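You operate a simulated robot arm through the tools that you are given. There is no shell and no other tool. Be economical: measure what you need, move in short steps, check, and stop when the job is done.

Carry out the task below with a simulated robot arm. There is one attempt and no reset: what you move stays moved.

JOB
Play the source on the UP NEXT sign through both desk speakers.
Fine: white socket first, then the white fader to the white line; volume knob in the middle.

Only the result counts: the job must be done as asked and must still hold three seconds after the hand-in. Knocking over, shifting, dropping, spilling or breaking anything else fails it.

ROBOT AND FRAMES
A 6-joint arm with a two-finger gripper, on a carriage that runs on a rail from [0, 951] to [0, -1389] (x, y) and turns from -2.985 to 2.81 rad about z. Base frame: it is fixed where the carriage stands at the start and does not move with it; the origin is on the floor, on the carriage's upright axis, x ahead of it, y to its left, z up; the surface under the hand at the start is at about z = 775. Lengths are in mm, angles in rad, forces in N, time in s.
Its first joint turns from -2.897 to 2.897 rad. Places, roughly: amp knob [600, -1000, 800]; large red key [600, -500, 800]; left speaker switch [700, -500, 800]; orange gain knob [800, -200, 800]; orange mute key [700, -200, 800]; orange pan knob [700, -200, 800]; play key [600, -900, 800]; purple gain knob [800, -200, 800]; purple mute key [700, -200, 800]; purple pan knob [700, -200, 800]; record key [600, -700, 800]; red rocker switch [600, -1100, 800]; right speaker switch [700, -600, 800]; stop key [600, -800, 800]; teal gain knob [800, -300, 800]; teal mute key [700, -300, 800]. Payload 5 kg.
Tool frame: the origin (TCP) lies between the finger pads and is the grasp point; the fingertips stand 30 mm ahead of it; z points along the fingers, y is the line along which they close. The gripper opens to 176 mm. The gripper's body begins 153 mm behind the TCP.
Orientation is that of the tool frame in the base frame, as a unit quaternion [w, x, y, z]. With the fingers straight down and closing along the base's y, the tool's x points along the base's -x, its y along +y and its z along -z.

CONTROLS
- The arm moves only by the tool send_rows. Its argument "moves" is a list of rows, each a list of 7 numbers: the shift along the tool's x, y, z in units of 150 mm (1.0 is 150 mm), then the turn, a rotation vector about the tool's x, y, z in units of 180 degrees (1.0 is 180 degrees), then the opening, from 0 (shut) to 1 (fully open). In form: [[x, y, z, rx, ry, rz, claw], ...]. A call has 1 to 20 rows; each row is the pose to reach, as a shift and turn from the pose commanded when the call began, along the tool's axes at that moment. A call with a number of a shift or a turn outside -1 to 1 is refused whole. A row lasts 0.2 s, in which the tool goes at most 50 mm and 0.15 rad; a call with a longer step from one row to the next is refused whole, and so is a gripper value outside its range. Where a pose cannot be reached the arm comes as near as it can. A force on the tool above 40 N (or 10 N above the force at the start of the call, whichever is more), or a blocked arm, ends the call early, and 0.2 s more pass. The fingers move at their own pace and stop on an object; they squeeze with about 35 N. The grip force told is the motor's: it shows also when the fingers shut on nothing. Time passes only in rows, and 0.2 s behind the last, so rows that repeat a pose let the fingers close. The reply holds the time, the measured pose of the TCP, the force on the tool along the base axes, the opening and the grip force, in the units named above and with some noise, with the torque about the TCP (base axes, N m) and any sound that the robot's microphone picked up, and new pictures: "show" is both (left out), scene, wrist or none.
- Cameras (640 x 400 px; columns grow to the right, rows downward): "scene" is now at [44.9, 161.9, 1583.8]; the picture's right is [-0.61, -0.79, 0.00], its down [-0.57, 0.44, -0.70] and it looks along [0.55, -0.43, -0.72] (base axes); focal length 279 px, centre (320, 200). "wrist" rides on the gripper at [67, -9, -184] in the tool frame; the picture's right is [0.14, 0.99, 0.00], its down [-0.92, 0.13, -0.36] and it looks along [-0.36, 0.05, 0.93] (tool axes); focal length 251 px, centre (320, 200). There is no depth. A picture from a camera that has moved, and an enlarged one, comes with that camera's place and axes in the base frame and with its lens.
- move_column(by): slides the trunk up (or, below 0, down) by that many mm; the arm and the scene camera ride with it, the base frame stays. It gives what a move gives, with no picture.
- steer(legs): drives the robot by 1 to 6 legs, each [ahead, left, turn to the left] in mm, mm and rad, along the robot's own axes; the way and the turn of a leg run together, so that a leg with both is an arc; at most 1500 mm and 3.142 rad a leg. The arm and the cameras ride along, it lands a little off, and it stops where it bumps. It keeps to its track: a leg is cut to what the track allows. It gives what a move gives, and a new picture of the scene camera.
- head_to(pan, tilt): turns the head with the scene camera to pan (to the left, within 2.094 rad either way) and tilt (down, from -0.506 to 1.204), counted from straight ahead of the robot. It gives what a move gives, and a new picture of the scene camera.
- enlarge(camera, box): a new picture of the part [left, top, right, bottom] of that camera's present view, enlarged. The clock stands still meanwhile.
- sign_off(): hands the job in; it is judged then, once.

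Go step by step. Nothing tells you exact positions but the pictures and the camera data: compare them with the known pose of the tool, close in by small moves and look again before you grip or let go. The budget is 120 turns and 260 pictures, counting those below and the enlarged ones. Unless the task says otherwise, let go and move clear before handing in, and close with one line.

The tools are called as a command line: name --pt "numbers of a row" for each row, then --argument value for the rest, lists and objects as JSON in quotes. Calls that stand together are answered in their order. send_rows: Moves the arm, as the interface text tells. Its arguments: {"type":"object","properties":{"moves":{"type":"array","items":{"type":"array","items":{"type":"number"}}},"show":{"type":"string","enum":["both","scene","wrist","none"]}},"required":["moves"]} The other tools are called the same way: move_column (by) slides the trunk up or down; steer (legs) drives the base; head_to (pan, tilt) turns the head that bears the scene camera; enlarge (camera, box) takes an enlarged picture of a part of a camera's view; sign_off () hands the job in.

At the start:

```text
t: 0.0
eef_pos: [660.0, -455.1, 1079.6]
tool_rot: [0.0, 0.0, 1.0, 0.0]
force: [-0.1, 0.7, 1.1]
wrist_torque: [0.01, 0.04, -0.02]
width: 175.9
finger_force: 0.0
trunk travel left (down, up): [-150.0, 200.0]
robot x, y, heading: [-1.9, -2.9, -0.003]
head pan, tilt: [-0.658, 0.801]
```

scene: 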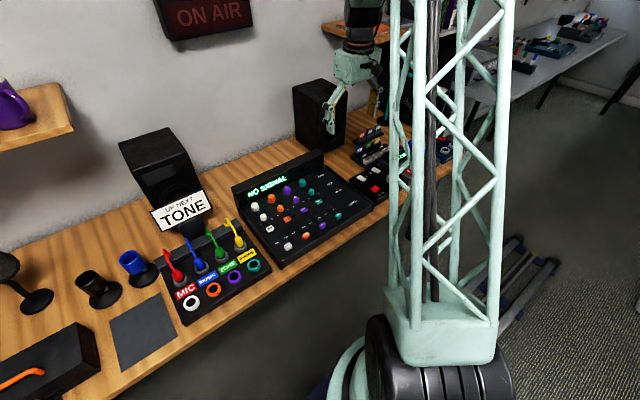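
wrist: 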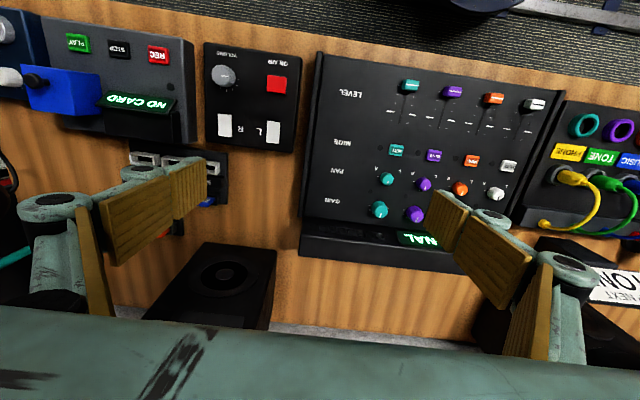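

The UP NEXT sign reads TONE; the patch box has four plugs (red MIC, blue MUSIC, green TONE, yellow PHONE) and four ring sockets, with a mixer and a speaker/volume panel beyond. I'll enlarge the views to learn the details first.

enlarge --camera "scene" --box '[120, 180, 280, 320]'

enlarge --camera "scene" --box '[225, 140, 415, 270]'

enlarge --camera "wrist" --box '[300, 40, 640, 260]'

enlarge --camera "wrist" --box '[0, 0, 320, 200]'

```text
2.86 times, centred on (200, 250) of scene
camera zoom: at [44.9, 161.9, 1583.8], right [-0.61, -0.79, 0.0], down [-0.57, 0.44, -0.7], along [0.55, -0.43, -0.72], focal length 796 px, centre (663, 57)
```

zoom: 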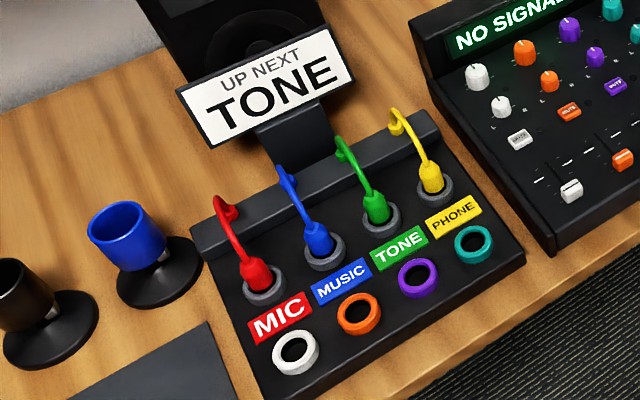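

```text
3.08 times, centred on (320, 205) of scene
camera zoom: at [44.9, 161.9, 1583.8], right [-0.61, -0.79, 0.0], down [-0.57, 0.44, -0.7], along [0.55, -0.43, -0.72], focal length 858 px, centre (320, 185)
```

zoom: 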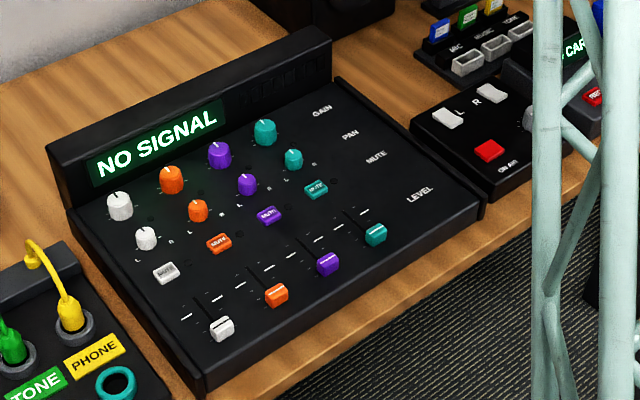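

```text
1.82 times, centred on (470, 150) of wrist
camera zoom: at [593.0, -464.2, 1264.1], right [-0.14, 0.99, 0.0], down [0.92, 0.13, 0.36], along [0.36, 0.05, -0.93], focal length 457 px, centre (47, 291)
```

zoom: 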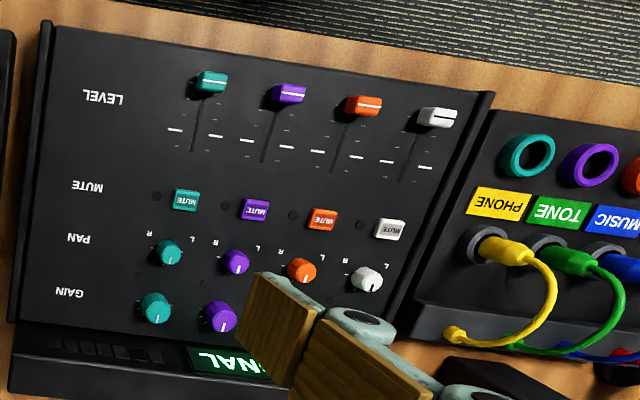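

```text
2.00 times, centred on (160, 100) of wrist
camera zoom: at [593.0, -464.2, 1264.1], right [-0.14, 0.99, 0.0], down [0.92, 0.13, 0.36], along [0.36, 0.05, -0.93], focal length 503 px, centre (640, 400)
```

zoom: 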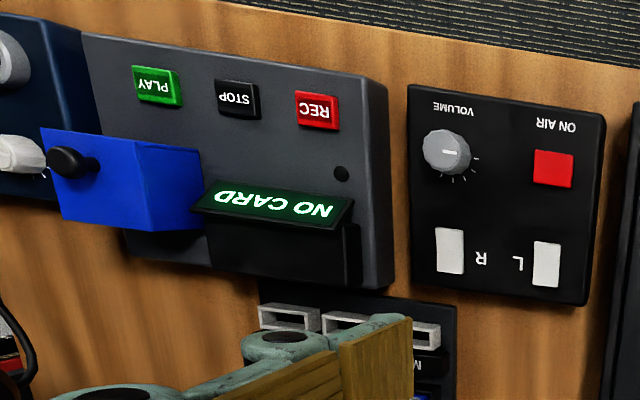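

The white socket looks to be near (534, 241) and the green TONE plug near (618, 110), while the white fader sits near (549, -118). I'll drive the carriage left to bring the hand and camera close.

steer --legs '[[0, 450, 0]]'

```text
t: 2.9
eef_pos: [661.7, 4.9, 1078.5]
tool_rot: [0.001, -0.002, 1.0, 0.001]
force: [-0.6, -0.8, 0.9]
wrist_torque: [0.01, -0.01, -0.01]
width: 175.9
finger_force: 0.3
trunk travel left (down, up): [-150.0, 200.0]
robot x, y, heading: [3.6, 454.7, 0.003]
head pan, tilt: [-0.658, 0.801]
camera scene: at [44.3, 618.4, 1583.9], right [-0.61, -0.79, 0.0], down [-0.57, 0.44, -0.7], along [0.55, -0.42, -0.72], focal length 279 px, centre (320, 200)
```

scene: 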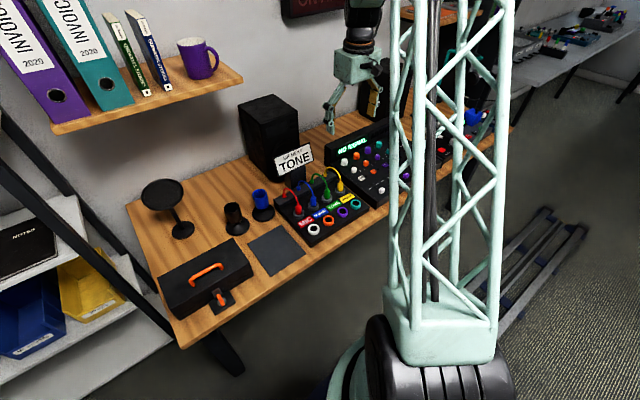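

The view is clear. Next I'll move the hand above the green plug for a close look.

send_rows --pt "0.13 0.23 0 0 0 0 0.6" --pt "0.26 0.46 0 0 0 0 0.5" --pt "0.3 0.7 0 0 0 0 0.5" --pt "0.3 0.7 0 0 0 0 0.5"

enlarge --camera "scene" --box '[250, 130, 410, 250]'

enlarge --camera "wrist" --box '[160, 30, 560, 280]'

```text
t: 3.9
eef_pos: [616.6, 110.2, 1080.4]
tool_rot: [0.0, -0.002, 1.0, 0.0]
force: [0.1, 0.6, 0.3]
wrist_torque: [-0.12, 0.0, 0.0]
width: 87.9
finger_force: 0.1
trunk travel left (down, up): [-150.0, 200.0]
robot x, y, heading: [-1.3, 457.0, 0.004]
head pan, tilt: [-0.658, 0.801]
camera scene: at [44.2, 618.9, 1583.8], right [-0.61, -0.79, 0.0], down [-0.57, 0.44, -0.7], along [0.55, -0.42, -0.72], focal length 279 px, centre (320, 200)
camera wrist: at [549.3, 100.6, 1265.5], right [-0.14, 0.99, 0.0], down [0.92, 0.13, 0.36], along [0.36, 0.05, -0.93], focal length 251 px, centre (320, 200)
```

scene: 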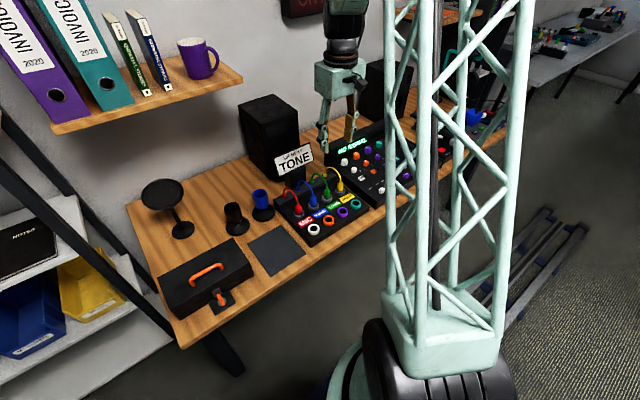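
wrist: 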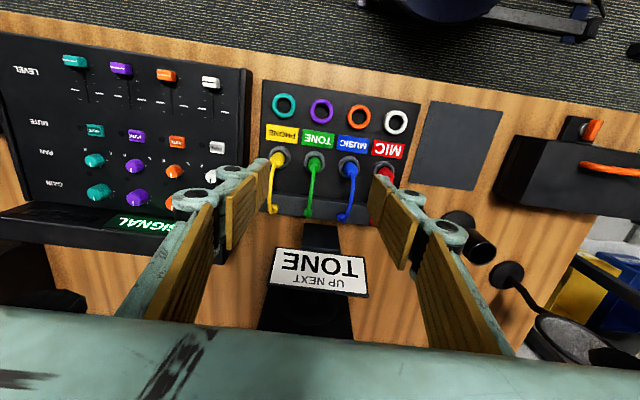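

```text
3.33 times, centred on (330, 190) of scene
camera zoom: at [44.2, 618.9, 1583.8], right [-0.61, -0.79, 0.0], down [-0.57, 0.44, -0.7], along [0.55, -0.42, -0.72], focal length 929 px, centre (287, 233)
```

zoom: 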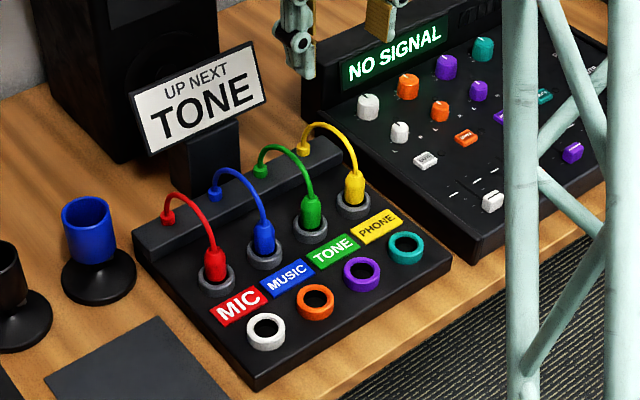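

```text
1.60 times, centred on (360, 155) of wrist
camera zoom: at [549.3, 100.6, 1265.5], right [-0.14, 0.99, 0.0], down [0.92, 0.13, 0.36], along [0.36, 0.05, -0.93], focal length 402 px, centre (256, 272)
```

zoom: 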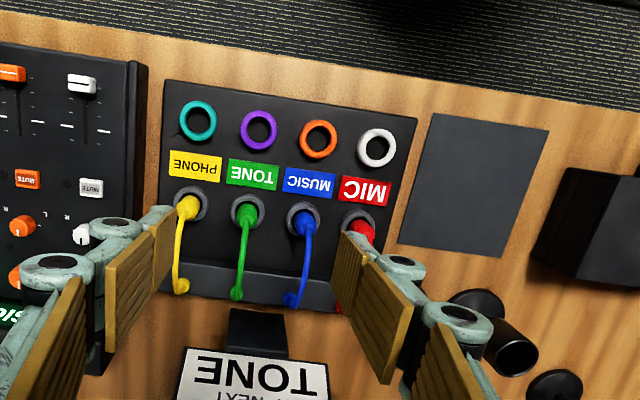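

The green plug appears at about (656, 108, ~805) and the white socket at about (562, 247, ~775). I'll go down partway over the plug and look again.

send_rows --pt "-0.07 0 0.3 0 0 0 0.4" --pt "-0.15 0 0.6 0 0 0 0.36" --pt "-0.2 0 0.9 0 0 0 0.36" --pt "-0.25 0 1.0 0 0 0 0.36" --pt "-0.25 0 1.0 0 0 0 0.36"

enlarge --camera "scene" --box '[250, 130, 410, 250]'

```text
t: 5.1
eef_pos: [654.3, 108.3, 929.9]
tool_rot: [0.0, -0.003, 1.0, 0.001]
force: [-0.5, 0.7, -0.3]
wrist_torque: [0.02, 0.07, 0.04]
width: 63.7
finger_force: 0.1
trunk travel left (down, up): [-150.0, 200.0]
robot x, y, heading: [-1.9, 455.9, 0.007]
head pan, tilt: [-0.658, 0.801]
camera scene: at [44.7, 618.4, 1583.9], right [-0.61, -0.79, 0.0], down [-0.57, 0.44, -0.7], along [0.55, -0.42, -0.72], focal length 279 px, centre (320, 200)
camera wrist: at [586.7, 98.9, 1114.6], right [-0.14, 0.99, 0.0], down [0.92, 0.13, 0.36], along [0.36, 0.05, -0.93], focal length 251 px, centre (320, 200)
```

scene: 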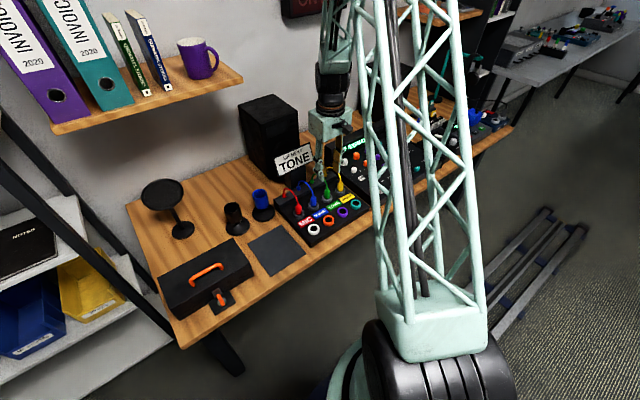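
wrist: 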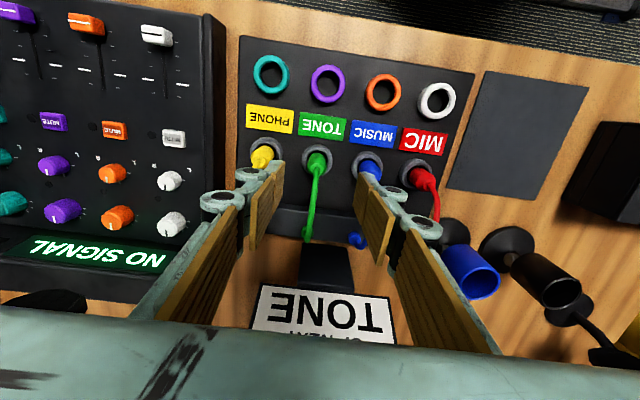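

```text
3.33 times, centred on (330, 190) of scene
camera zoom: at [44.7, 618.4, 1583.9], right [-0.61, -0.79, 0.0], down [-0.57, 0.44, -0.7], along [0.55, -0.42, -0.72], focal length 929 px, centre (287, 233)
```

zoom: 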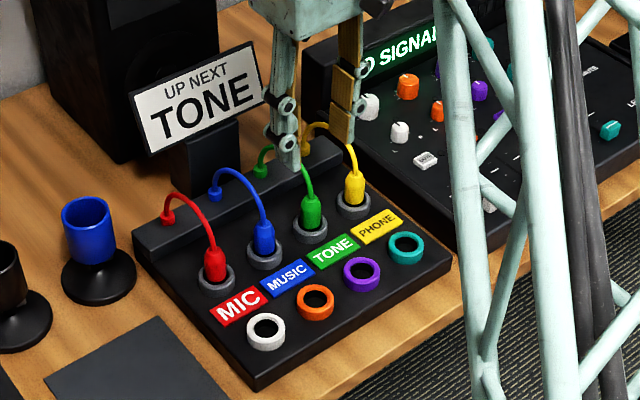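

The plug lies about 4 mm to the right of the hand's centre line and at about the same x. I'll correct for that and descend to z = 845.

send_rows --pt "-0.02 -0.03 0.2 0 0 0 0.36" --pt "-0.02 -0.03 0.4 0 0 0 0.36" --pt "-0.02 -0.03 0.567 0 0 0 0.36" --pt "-0.02 -0.03 0.567 0 0 0 0.36"

enlarge --camera "scene" --box '[270, 160, 370, 240]'

enlarge --camera "wrist" --box '[220, 80, 420, 230]'

```text
t: 6.1
eef_pos: [657.6, 102.8, 841.9]
tool_rot: [0.0, -0.002, 1.0, 0.0]
force: [0.5, -0.1, -0.4]
wrist_torque: [0.02, 0.06, -0.01]
width: 63.5
finger_force: 0.0
trunk travel left (down, up): [-150.0, 200.0]
robot x, y, heading: [4.6, 460.6, -0.0]
head pan, tilt: [-0.658, 0.801]
camera scene: at [44.7, 618.4, 1583.9], right [-0.61, -0.79, 0.0], down [-0.57, 0.44, -0.7], along [0.55, -0.42, -0.72], focal length 279 px, centre (320, 200)
camera wrist: at [590.0, 94.2, 1028.4], right [-0.14, 0.99, 0.0], down [0.92, 0.13, 0.36], along [0.36, 0.05, -0.93], focal length 251 px, centre (320, 200)
```

scene: 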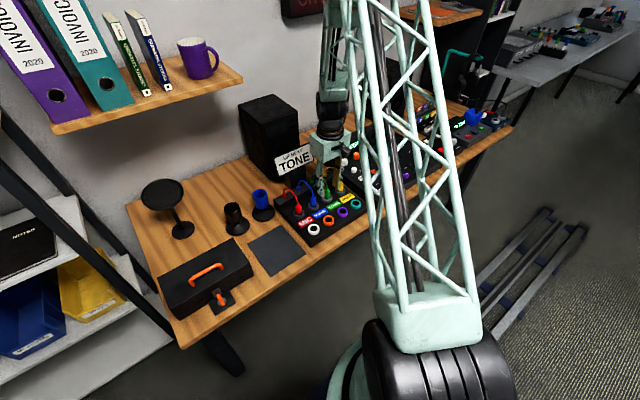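
wrist: 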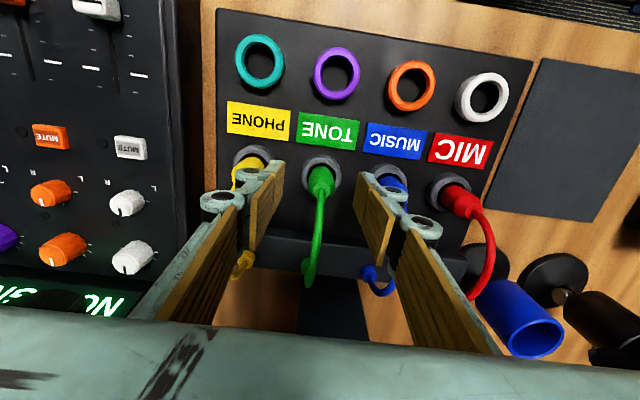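

```text
5.00 times, centred on (320, 200) of scene
camera zoom: at [44.7, 618.4, 1583.9], right [-0.61, -0.79, 0.0], down [-0.57, 0.44, -0.7], along [0.55, -0.42, -0.72], focal length 1394 px, centre (320, 200)
```

zoom: 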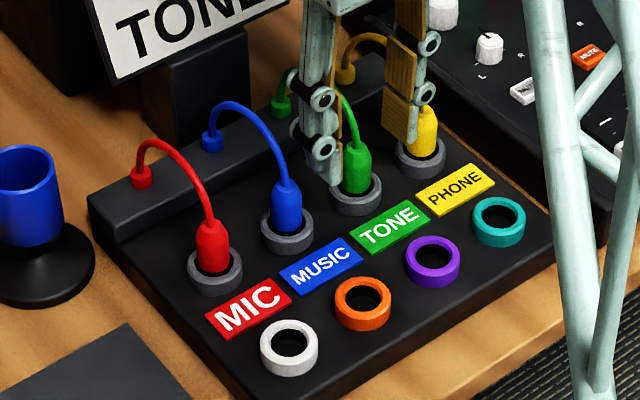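

```text
2.67 times, centred on (320, 155) of wrist
camera zoom: at [590.0, 94.2, 1028.4], right [-0.14, 0.99, 0.0], down [0.92, 0.13, 0.36], along [0.36, 0.05, -0.93], focal length 670 px, centre (320, 320)
```

zoom: 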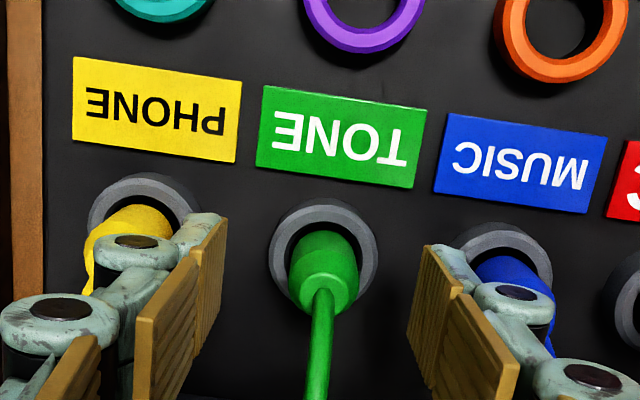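

The plug is well centred between the fingers. I'll narrow the opening and lower around it to about z = 808.

send_rows --pt "0 0.01 0 0 0 0 0.27" --pt "0 0.01 0.08 0 0 0 0.27" --pt "0 0.01 0.15 0 0 0 0.27" --pt "0 0.01 0.22 0 0 0 0.27" --pt "0 0.01 0.22 0 0 0 0.27"

enlarge --camera "scene" --box '[270, 160, 370, 240]'

enlarge --camera "wrist" --box '[220, 80, 420, 230]'

```text
t: 7.3
eef_pos: [657.7, 105.0, 810.6]
tool_rot: [0.001, -0.002, 1.0, 0.0]
force: [-0.5, 0.1, -0.5]
wrist_torque: [0.03, 0.01, 0.02]
width: 47.6
finger_force: 0.0
trunk travel left (down, up): [-150.0, 200.0]
robot x, y, heading: [5.2, 455.4, 0.001]
head pan, tilt: [-0.658, 0.801]
camera scene: at [44.4, 618.4, 1583.9], right [-0.61, -0.79, 0.0], down [-0.57, 0.44, -0.7], along [0.55, -0.42, -0.72], focal length 279 px, centre (320, 200)
camera wrist: at [590.1, 95.9, 996.0], right [-0.14, 0.99, 0.0], down [0.92, 0.13, 0.36], along [0.36, 0.05, -0.93], focal length 251 px, centre (320, 200)
```

scene: 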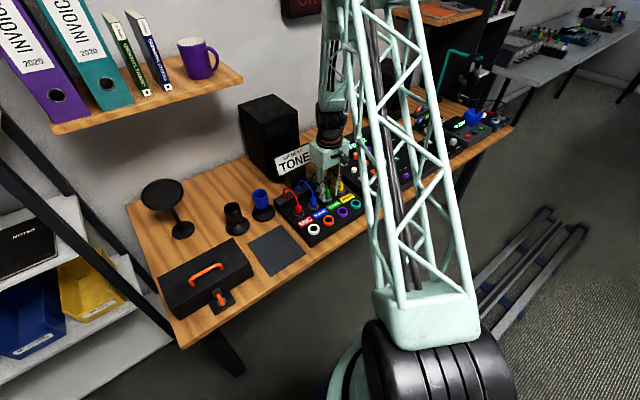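
wrist: 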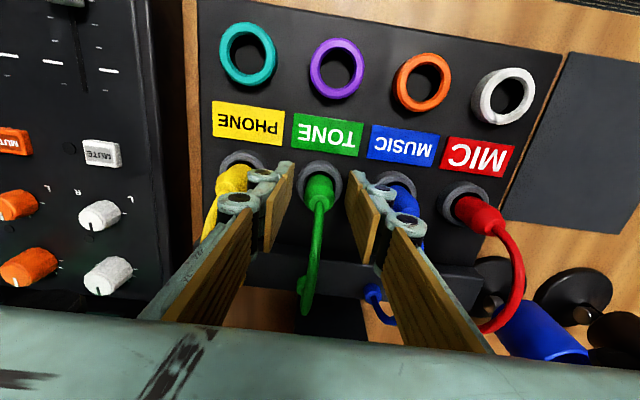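

```text
5.00 times, centred on (320, 200) of scene
camera zoom: at [44.4, 618.4, 1583.9], right [-0.61, -0.79, 0.0], down [-0.57, 0.44, -0.7], along [0.55, -0.42, -0.72], focal length 1394 px, centre (320, 200)
```

zoom: 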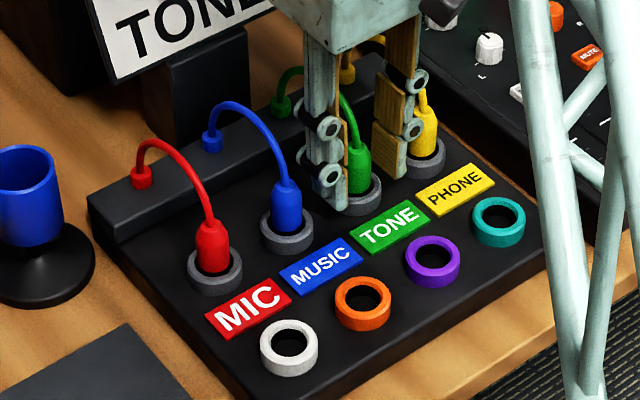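

```text
2.67 times, centred on (320, 155) of wrist
camera zoom: at [590.1, 95.9, 996.0], right [-0.14, 0.99, 0.0], down [0.92, 0.13, 0.36], along [0.36, 0.05, -0.93], focal length 670 px, centre (320, 320)
```

zoom: 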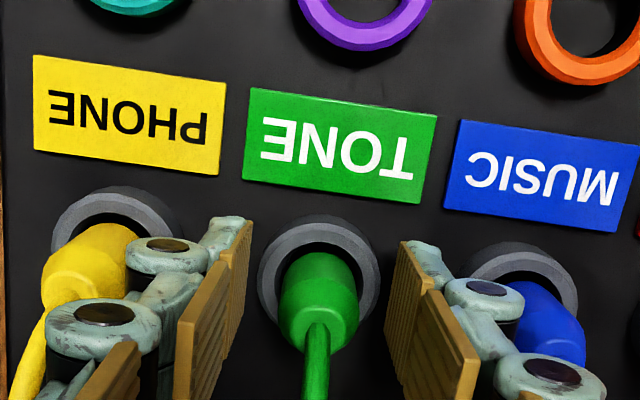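

The fingers straddle the plug with the tips just above the flange. I'll close them now.

send_rows --pt "0 0 0 0 0 0 0.1" --pt "0 0 0 0 0 0 0.05" --pt "0 0 0 0 0 0 0.05" --pt "0 0 0 0 0 0 0.05" --show "wrist"

```text
t: 8.3
eef_pos: [657.1, 105.1, 811.5]
tool_rot: [-0.001, -0.001, 1.0, -0.001]
force: [0.1, 0.4, -0.2]
wrist_torque: [0.02, 0.0, 0.0]
width: 23.5
finger_force: 35.1
trunk travel left (down, up): [-150.0, 200.0]
robot x, y, heading: [-1.7, 453.8, 0.008]
head pan, tilt: [-0.658, 0.801]
camera wrist: at [590.0, 96.0, 996.0], right [-0.14, 0.99, 0.0], down [0.92, 0.13, 0.36], along [0.36, 0.05, -0.93], focal length 251 px, centre (320, 200)
```

wrist: 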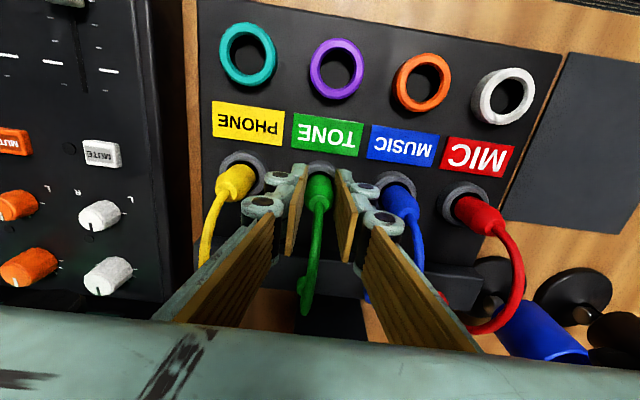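

The plug is gripped at 23.5 mm. I'll pull it straight up.

send_rows --pt "0 0 -0.05 0 0 0 0.03" --pt "0 0 -0.12 0 0 0 0.03" --pt "0 0 -0.22 0 0 0 0.03" --pt "0 0 -0.35 0 0 0 0.03" --pt "0 0 -0.5 0 0 0 0.03" --pt "0 0 -0.5 0 0 0 0.03"

enlarge --camera "scene" --box '[270, 160, 370, 240]'

```text
t: 9.7
eef_pos: [657.0, 105.8, 884.9]
tool_rot: [0.0, -0.002, 1.0, 0.0]
force: [-1.3, -0.3, 0.9]
wrist_torque: [-0.01, -0.11, 0.04]
width: 23.8
finger_force: 34.9
trunk travel left (down, up): [-150.0, 200.0]
robot x, y, heading: [0.8, 452.1, 0.003]
head pan, tilt: [-0.658, 0.801]
camera scene: at [43.6, 618.7, 1583.8], right [-0.61, -0.79, 0.0], down [-0.57, 0.44, -0.7], along [0.55, -0.42, -0.72], focal length 279 px, centre (320, 200)
camera wrist: at [589.4, 97.4, 1069.8], right [-0.14, 0.99, 0.0], down [0.92, 0.13, 0.36], along [0.36, 0.05, -0.93], focal length 251 px, centre (320, 200)
```

scene: 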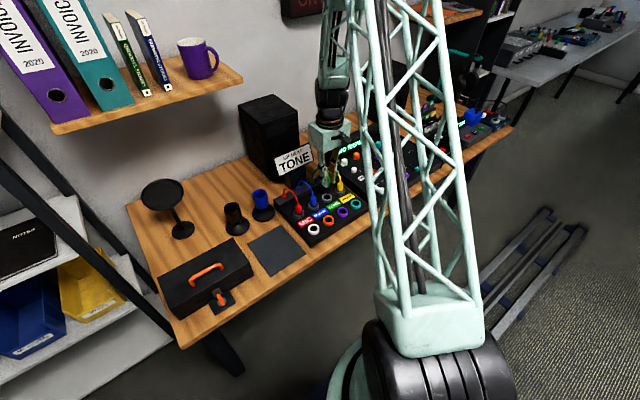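
wrist: 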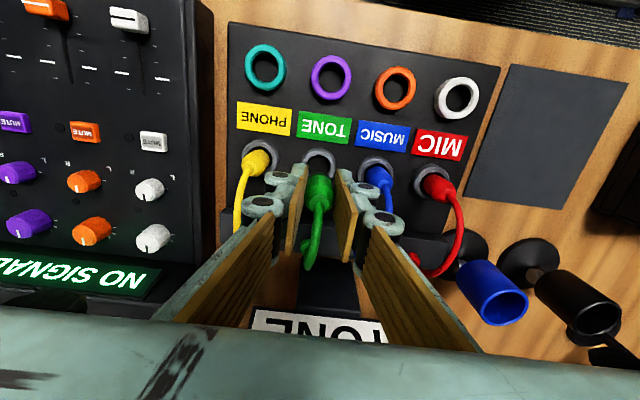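

```text
5.00 times, centred on (320, 200) of scene
camera zoom: at [43.6, 618.7, 1583.8], right [-0.61, -0.79, 0.0], down [-0.57, 0.44, -0.7], along [0.55, -0.42, -0.72], focal length 1394 px, centre (320, 200)
```

zoom: 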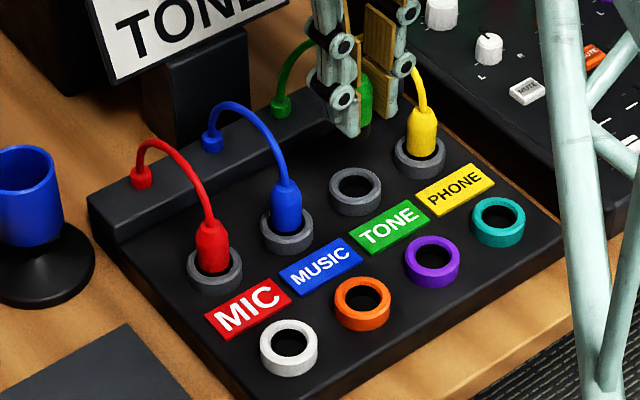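

The plug is free, and its old socket is at about (657, 105). From that the white socket is at about (561, 245), so I'll lift, move forward, then go left above it.

send_rows --pt "0 0 -0.25 0 0 0 0.03" --pt "0.2 0 -0.35 0 0 0 0.03" --pt "0.4 0 -0.35 0 0 0 0.03" --pt "0.6 0.1 -0.35 0 0 0 0.03" --pt "0.64 0.3 -0.35 0 0 0 0.03" --pt "0.64 0.5 -0.35 0 0 0 0.03" --pt "0.64 0.7 -0.35 0 0 0 0.03" --pt "0.64 0.87 -0.35 0 0 0 0.03" --pt "0.64 0.927 -0.35 0 0 0 0.03" --pt "0.64 0.927 -0.35 0 0 0 0.03"

enlarge --camera "scene" --box '[260, 150, 380, 250]'

enlarge --camera "wrist" --box '[200, 80, 440, 280]'

```text
t: 11.9
eef_pos: [560.6, 244.7, 939.3]
tool_rot: [0.0, -0.002, 1.0, 0.0]
force: [-0.5, 0.3, 0.6]
wrist_torque: [-0.01, -0.01, -0.02]
width: 23.7
finger_force: 34.9
trunk travel left (down, up): [-150.0, 200.0]
robot x, y, heading: [5.4, 455.1, 0.007]
head pan, tilt: [-0.658, 0.801]
camera scene: at [44.3, 618.5, 1583.8], right [-0.61, -0.79, 0.0], down [-0.57, 0.44, -0.7], along [0.55, -0.42, -0.72], focal length 279 px, centre (320, 200)
camera wrist: at [493.9, 235.3, 1124.6], right [-0.14, 0.99, 0.0], down [0.92, 0.13, 0.36], along [0.36, 0.05, -0.93], focal length 251 px, centre (320, 200)
```

scene: 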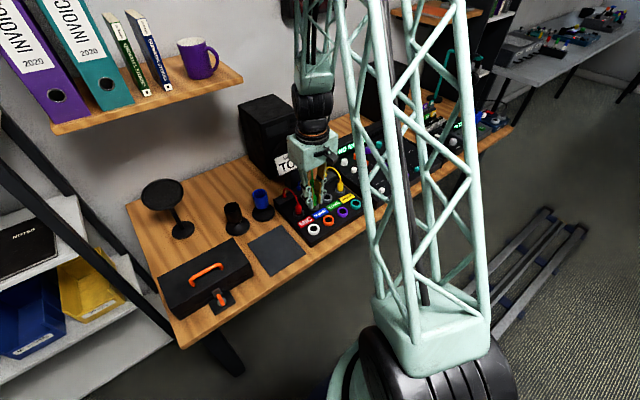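
wrist: 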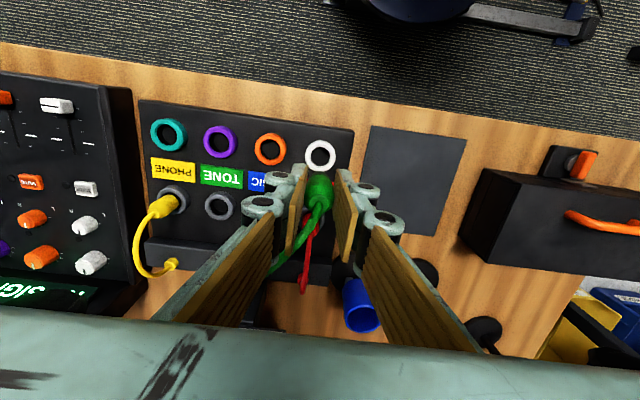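

```text
4.00 times, centred on (320, 200) of scene
camera zoom: at [44.3, 618.5, 1583.8], right [-0.61, -0.79, 0.0], down [-0.57, 0.44, -0.7], along [0.55, -0.42, -0.72], focal length 1115 px, centre (320, 200)
```

zoom: 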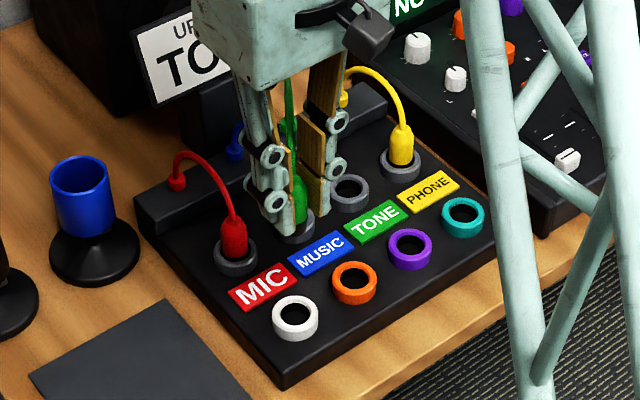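

```text
2.00 times, centred on (320, 180) of wrist
camera zoom: at [493.9, 235.3, 1124.6], right [-0.14, 0.99, 0.0], down [0.92, 0.13, 0.36], along [0.36, 0.05, -0.93], focal length 503 px, centre (320, 240)
```

zoom: 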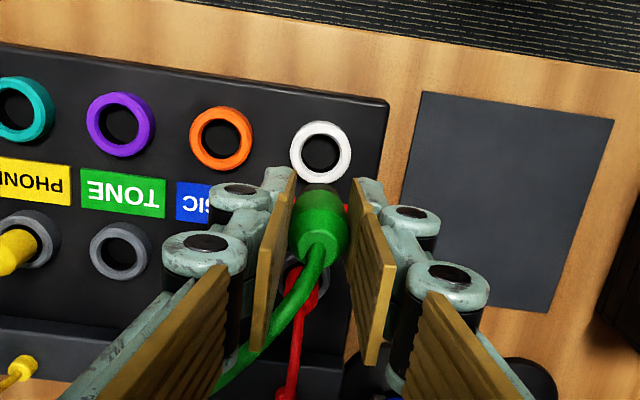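

The white ring lies exactly on the hand's vertical line. I'll descend most of the way, then check before inserting.

send_rows --pt "0 0 0.2 0 0 0 0.03" --pt "0 0 0.4 0 0 0 0.03" --pt "0 0 0.5 0 0 0 0.03" --pt "0 0 0.5 0 0 0 0.03"

enlarge --camera "scene" --box '[270, 170, 370, 250]'

enlarge --camera "wrist" --box '[220, 80, 420, 230]'

```text
t: 12.9
eef_pos: [559.7, 245.1, 862.4]
tool_rot: [-0.001, -0.002, 1.0, 0.0]
force: [0.6, 0.2, -1.0]
wrist_torque: [0.02, 0.08, -0.04]
width: 23.6
finger_force: 34.9
trunk travel left (down, up): [-150.0, 200.0]
robot x, y, heading: [-0.6, 459.1, 0.008]
head pan, tilt: [-0.658, 0.801]
camera scene: at [44.7, 618.4, 1583.9], right [-0.61, -0.79, 0.0], down [-0.57, 0.44, -0.7], along [0.55, -0.42, -0.72], focal length 279 px, centre (320, 200)
camera wrist: at [493.5, 234.8, 1047.8], right [-0.14, 0.99, 0.0], down [0.92, 0.13, 0.36], along [0.36, 0.05, -0.93], focal length 251 px, centre (320, 200)
```

scene: 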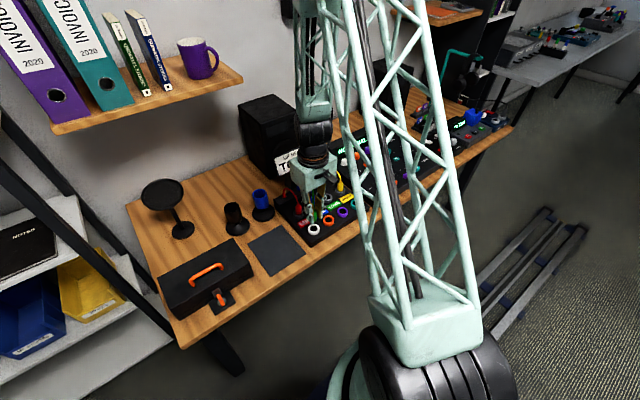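
wrist: 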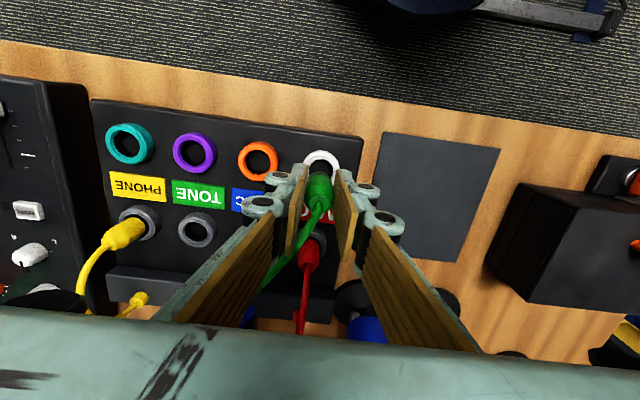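

```text
5.00 times, centred on (320, 210) of scene
camera zoom: at [44.7, 618.4, 1583.9], right [-0.61, -0.79, 0.0], down [-0.57, 0.44, -0.7], along [0.55, -0.42, -0.72], focal length 1394 px, centre (320, 150)
```

zoom: 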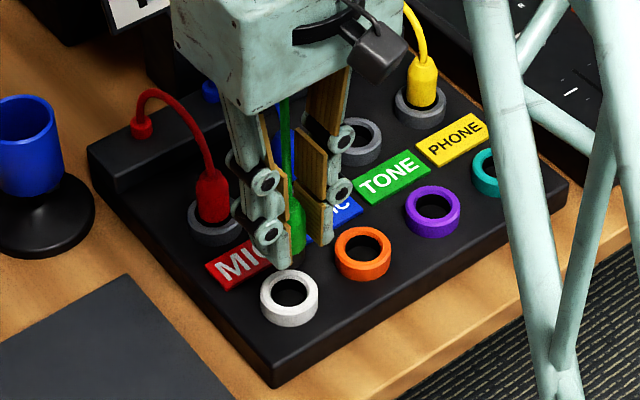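

```text
2.67 times, centred on (320, 155) of wrist
camera zoom: at [493.5, 234.8, 1047.8], right [-0.14, 0.99, 0.0], down [0.92, 0.13, 0.36], along [0.36, 0.05, -0.93], focal length 670 px, centre (320, 320)
```

zoom: 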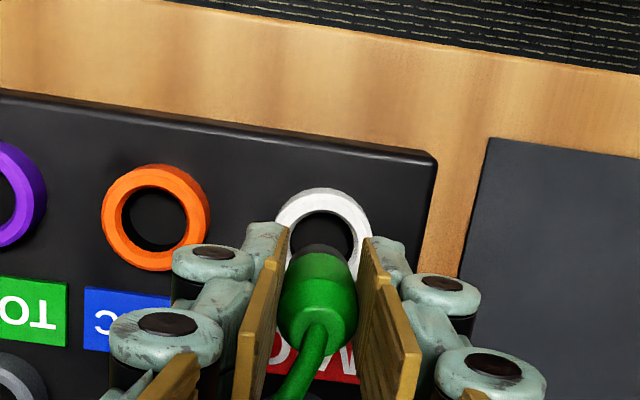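

The alignment still holds, so I'll insert slowly down to the original grip height (z ≈ 811).

send_rows --pt "0 0 0.07 0 0 0 0.03" --pt "0 0 0.14 0 0 0 0.03" --pt "0 0 0.2 0 0 0 0.03" --pt "0 0 0.25 0 0 0 0.03" --pt "0 0 0.3 0 0 0 0.03" --pt "0 0 0.34 0 0 0 0.03" --pt "0 0 0.345 0 0 0 0.03"

enlarge --camera "scene" --box '[270, 170, 370, 250]'

enlarge --camera "wrist" --box '[220, 80, 420, 230]'

```text
t: 14.5
eef_pos: [560.0, 244.7, 810.7]
tool_rot: [0.0, -0.001, 1.0, 0.0]
force: [-0.2, 0.1, 0.1]
wrist_torque: [0.02, 0.03, -0.01]
width: 23.5
finger_force: 35.3
trunk travel left (down, up): [-150.0, 200.0]
robot x, y, heading: [-0.2, 453.3, 0.002]
head pan, tilt: [-0.658, 0.801]
camera scene: at [44.5, 618.4, 1583.8], right [-0.61, -0.79, 0.0], down [-0.57, 0.44, -0.7], along [0.55, -0.42, -0.72], focal length 279 px, centre (320, 200)
camera wrist: at [493.1, 235.0, 996.5], right [-0.14, 0.99, 0.0], down [0.92, 0.13, 0.36], along [0.36, 0.05, -0.93], focal length 251 px, centre (320, 200)
```

scene: 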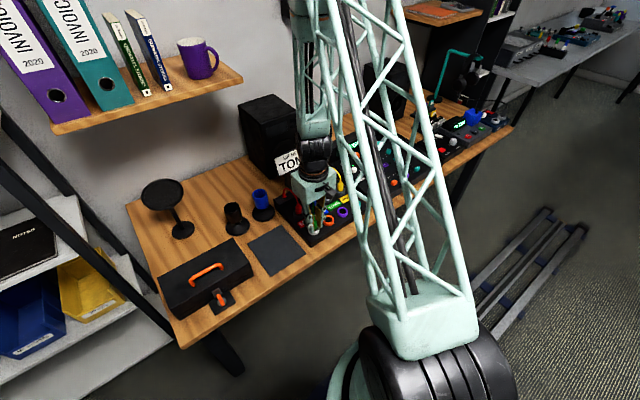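
wrist: 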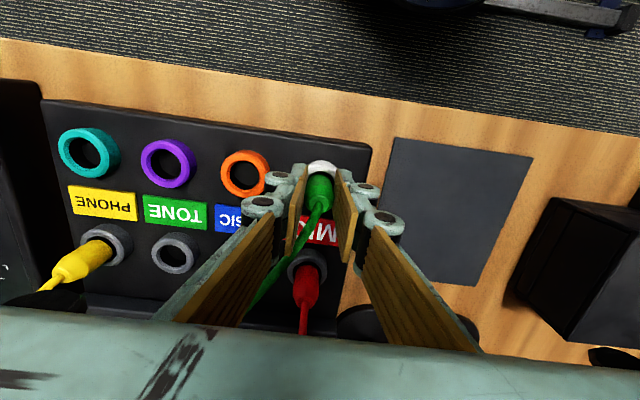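

```text
5.00 times, centred on (320, 210) of scene
camera zoom: at [44.5, 618.4, 1583.8], right [-0.61, -0.79, 0.0], down [-0.57, 0.44, -0.7], along [0.55, -0.42, -0.72], focal length 1394 px, centre (320, 150)
```

zoom: 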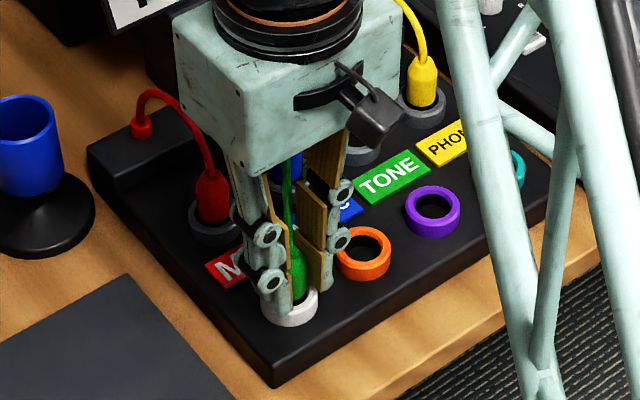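

```text
2.67 times, centred on (320, 155) of wrist
camera zoom: at [493.1, 235.0, 996.5], right [-0.14, 0.99, 0.0], down [0.92, 0.13, 0.36], along [0.36, 0.05, -0.93], focal length 670 px, centre (320, 320)
```

zoom: 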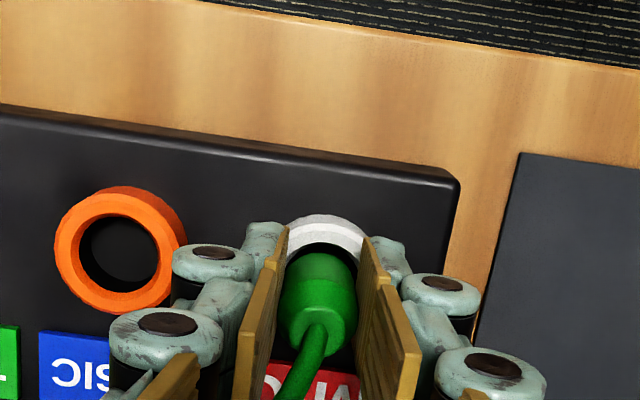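

The plug is in at its original depth. I'll push a few millimetres more to be sure it is seated, watching the force.

send_rows --pt "0 0 0.015 0 0 0 0.03" --pt "0 0 0.03 0 0 0 0.03" --pt "0 0 0.045 0 0 0 0.03" --pt "0 0 0.045 0 0 0 0.03" --show "none"

```text
t: 15.5
eef_pos: [559.9, 246.3, 804.8]
tool_rot: [0.0, -0.001, 1.0, -0.001]
force: [1.0, -6.4, 34.8]
wrist_torque: [-0.19, -0.27, -0.04]
width: 23.8
finger_force: 35.0
trunk travel left (down, up): [-150.0, 200.0]
robot x, y, heading: [1.3, 457.5, 0.005]
head pan, tilt: [-0.658, 0.801]
```

It bottoms out at about 35 N, so it is seated. I'll release and rise.

send_rows --pt "0 0 -0.03 0 0 0 0.1" --pt "0 0 -0.03 0 0 0 0.25" --pt "0 0 -0.03 0 0 0 0.27" --pt "0 0 -0.15 0 0 0 0.27" --pt "0 0 -0.4 0 0 0 0.27" --pt "0 0 -0.7 0 0 0 0.27" --pt "0 0 -1.0 0 0 0 0.27" --pt "0 0 -1.0 0 0 0 0.27"

enlarge --camera "scene" --box '[260, 150, 380, 250]'

enlarge --camera "wrist" --box '[200, 80, 440, 280]'

```text
t: 17.3
eef_pos: [559.8, 246.5, 956.2]
tool_rot: [0.001, -0.002, 1.0, 0.0]
force: [-1.7, 0.5, 1.0]
wrist_torque: [-0.07, -0.2, 0.01]
width: 47.5
finger_force: 0.0
trunk travel left (down, up): [-150.0, 200.0]
robot x, y, heading: [-2.2, 457.0, 0.005]
head pan, tilt: [-0.658, 0.801]
camera scene: at [43.0, 618.8, 1583.8], right [-0.61, -0.79, 0.0], down [-0.57, 0.44, -0.7], along [0.55, -0.42, -0.72], focal length 279 px, centre (320, 200)
camera wrist: at [492.2, 236.4, 1140.9], right [-0.14, 0.99, 0.0], down [0.92, 0.13, 0.36], along [0.36, 0.05, -0.93], focal length 251 px, centre (320, 200)
```

scene: 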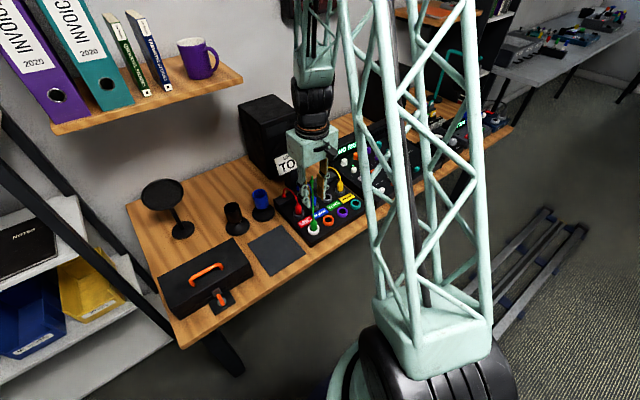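
wrist: 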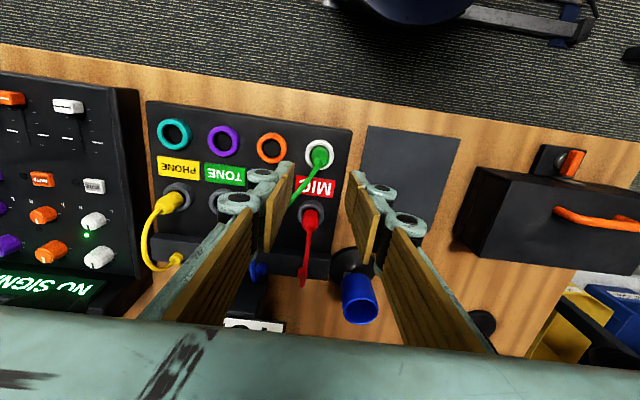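

```text
4.00 times, centred on (320, 200) of scene
camera zoom: at [43.0, 618.8, 1583.8], right [-0.61, -0.79, 0.0], down [-0.57, 0.44, -0.7], along [0.55, -0.42, -0.72], focal length 1115 px, centre (320, 200)
```

zoom: 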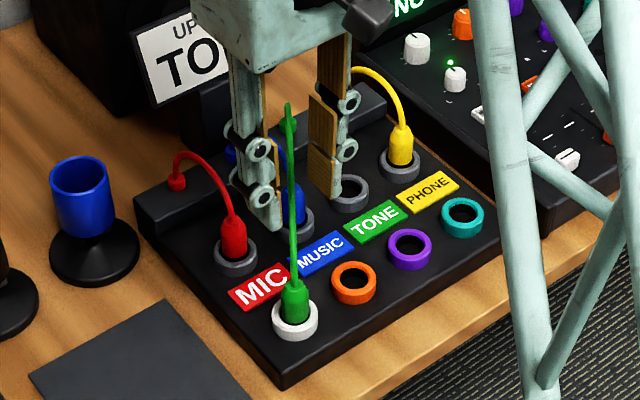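

```text
2.00 times, centred on (320, 180) of wrist
camera zoom: at [492.2, 236.4, 1140.9], right [-0.14, 0.99, 0.0], down [0.92, 0.13, 0.36], along [0.36, 0.05, -0.93], focal length 503 px, centre (320, 240)
```

zoom: 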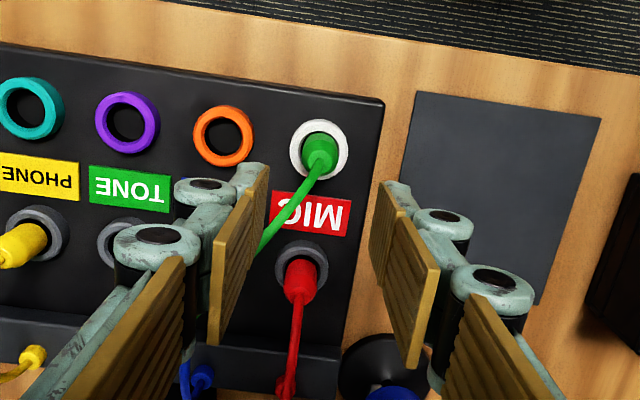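

A green signal light has come on in the white channel, so the plug is seated. Next I'll raise the hand and drive right to the mixer.

send_rows --pt "0 0 -0.3 0 0 0 0.27" --pt "0 0 -0.6 0 0 0 0.27" --pt "0 0 -0.6 0 0 0 0.27" --show "none"

steer --legs '[[0, -340, 0]]'

enlarge --camera "wrist" --box '[0, 0, 640, 400]'

enlarge --camera "scene" --box '[220, 130, 400, 270]'

```text
t: 18.1
eef_pos: [558.7, 244.4, 1047.8]
tool_rot: [0.0, -0.002, 1.0, 0.0]
force: [-2.0, 0.6, 1.7]
wrist_torque: [-0.03, -0.31, 0.0]
width: 47.6
finger_force: 0.1
trunk travel left (down, up): [-150.0, 200.0]
robot x, y, heading: [0.0, 457.5, -0.002]
head pan, tilt: [-0.658, 0.801]
```

```text
t: 20.4
eef_pos: [561.6, -94.1, 1046.3]
tool_rot: [-0.001, -0.004, 1.0, 0.0]
force: [0.1, -0.3, 0.4]
wrist_torque: [-0.04, -0.06, -0.01]
width: 47.4
finger_force: 0.1
trunk travel left (down, up): [-150.0, 200.0]
robot x, y, heading: [-2.6, 119.0, 0.013]
head pan, tilt: [-0.658, 0.801]
camera scene: at [43.7, 278.2, 1583.8], right [-0.61, -0.8, 0.0], down [-0.57, 0.44, -0.7], along [0.55, -0.42, -0.72], focal length 279 px, centre (320, 200)
```

scene: 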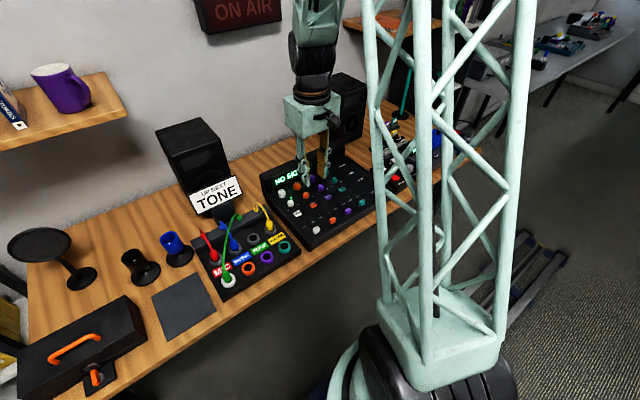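

```text
1.00 times, centred on (320, 200) of wrist (not enlarged: the box is as wide or as high as the picture)
camera zoom: at [494.3, -104.4, 1231.6], right [-0.15, 0.99, 0.0], down [0.92, 0.14, 0.36], along [0.36, 0.05, -0.93], focal length 251 px, centre (320, 200)
```

zoom: 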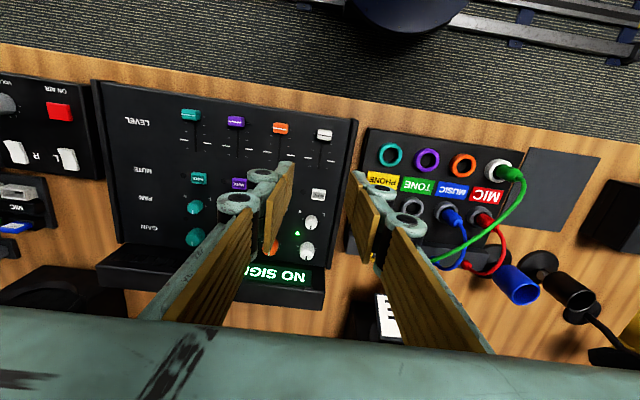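

```text
2.86 times, centred on (310, 200) of scene
camera zoom: at [43.7, 278.2, 1583.8], right [-0.61, -0.8, 0.0], down [-0.57, 0.44, -0.7], along [0.55, -0.42, -0.72], focal length 796 px, centre (349, 200)
```

zoom: 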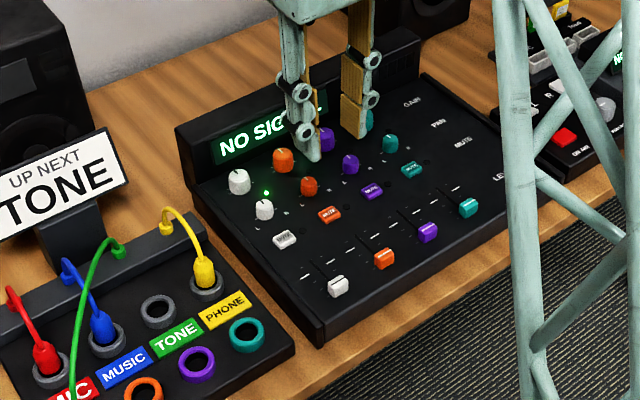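

The signal light sits in the white channel. I'll look closely at the channel strip, its fader scale, pan, mute and gain.

enlarge --camera "wrist" --box '[250, 110, 370, 190]'

enlarge --camera "wrist" --box '[240, 180, 380, 290]'

enlarge --camera "scene" --box '[265, 165, 345, 245]'

```text
5.00 times, centred on (310, 150) of wrist
camera zoom: at [494.3, -104.4, 1231.6], right [-0.15, 0.99, 0.0], down [0.92, 0.14, 0.36], along [0.36, 0.05, -0.93], focal length 1257 px, centre (370, 450)
```

zoom: 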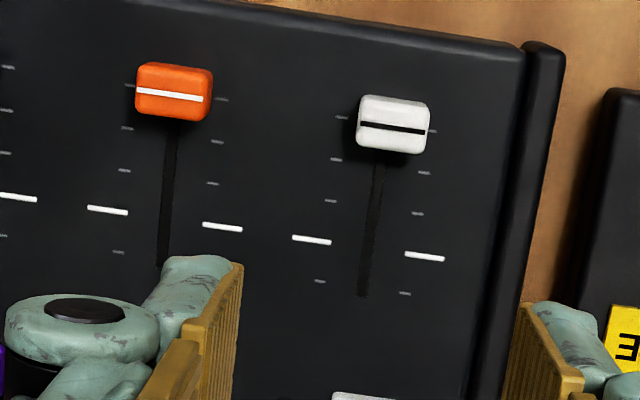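

```text
3.64 times, centred on (310, 235) of wrist
camera zoom: at [494.3, -104.4, 1231.6], right [-0.15, 0.99, 0.0], down [0.92, 0.14, 0.36], along [0.36, 0.05, -0.93], focal length 914 px, centre (356, 73)
```

zoom: 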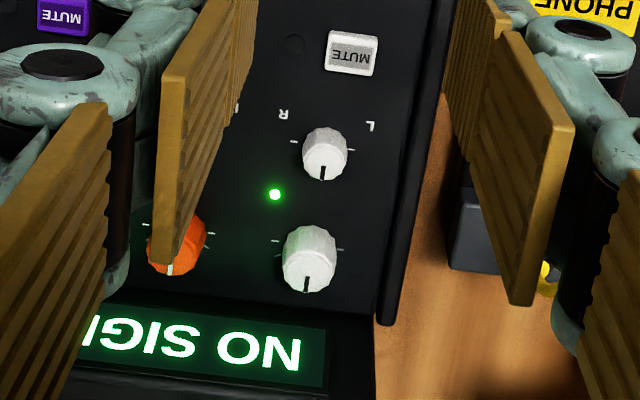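

```text
5.00 times, centred on (305, 205) of scene
camera zoom: at [43.7, 278.2, 1583.8], right [-0.61, -0.8, 0.0], down [-0.57, 0.44, -0.7], along [0.55, -0.42, -0.72], focal length 1394 px, centre (395, 175)
```

zoom: 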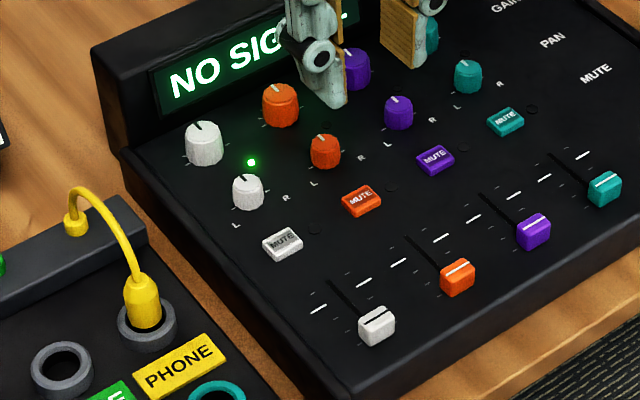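

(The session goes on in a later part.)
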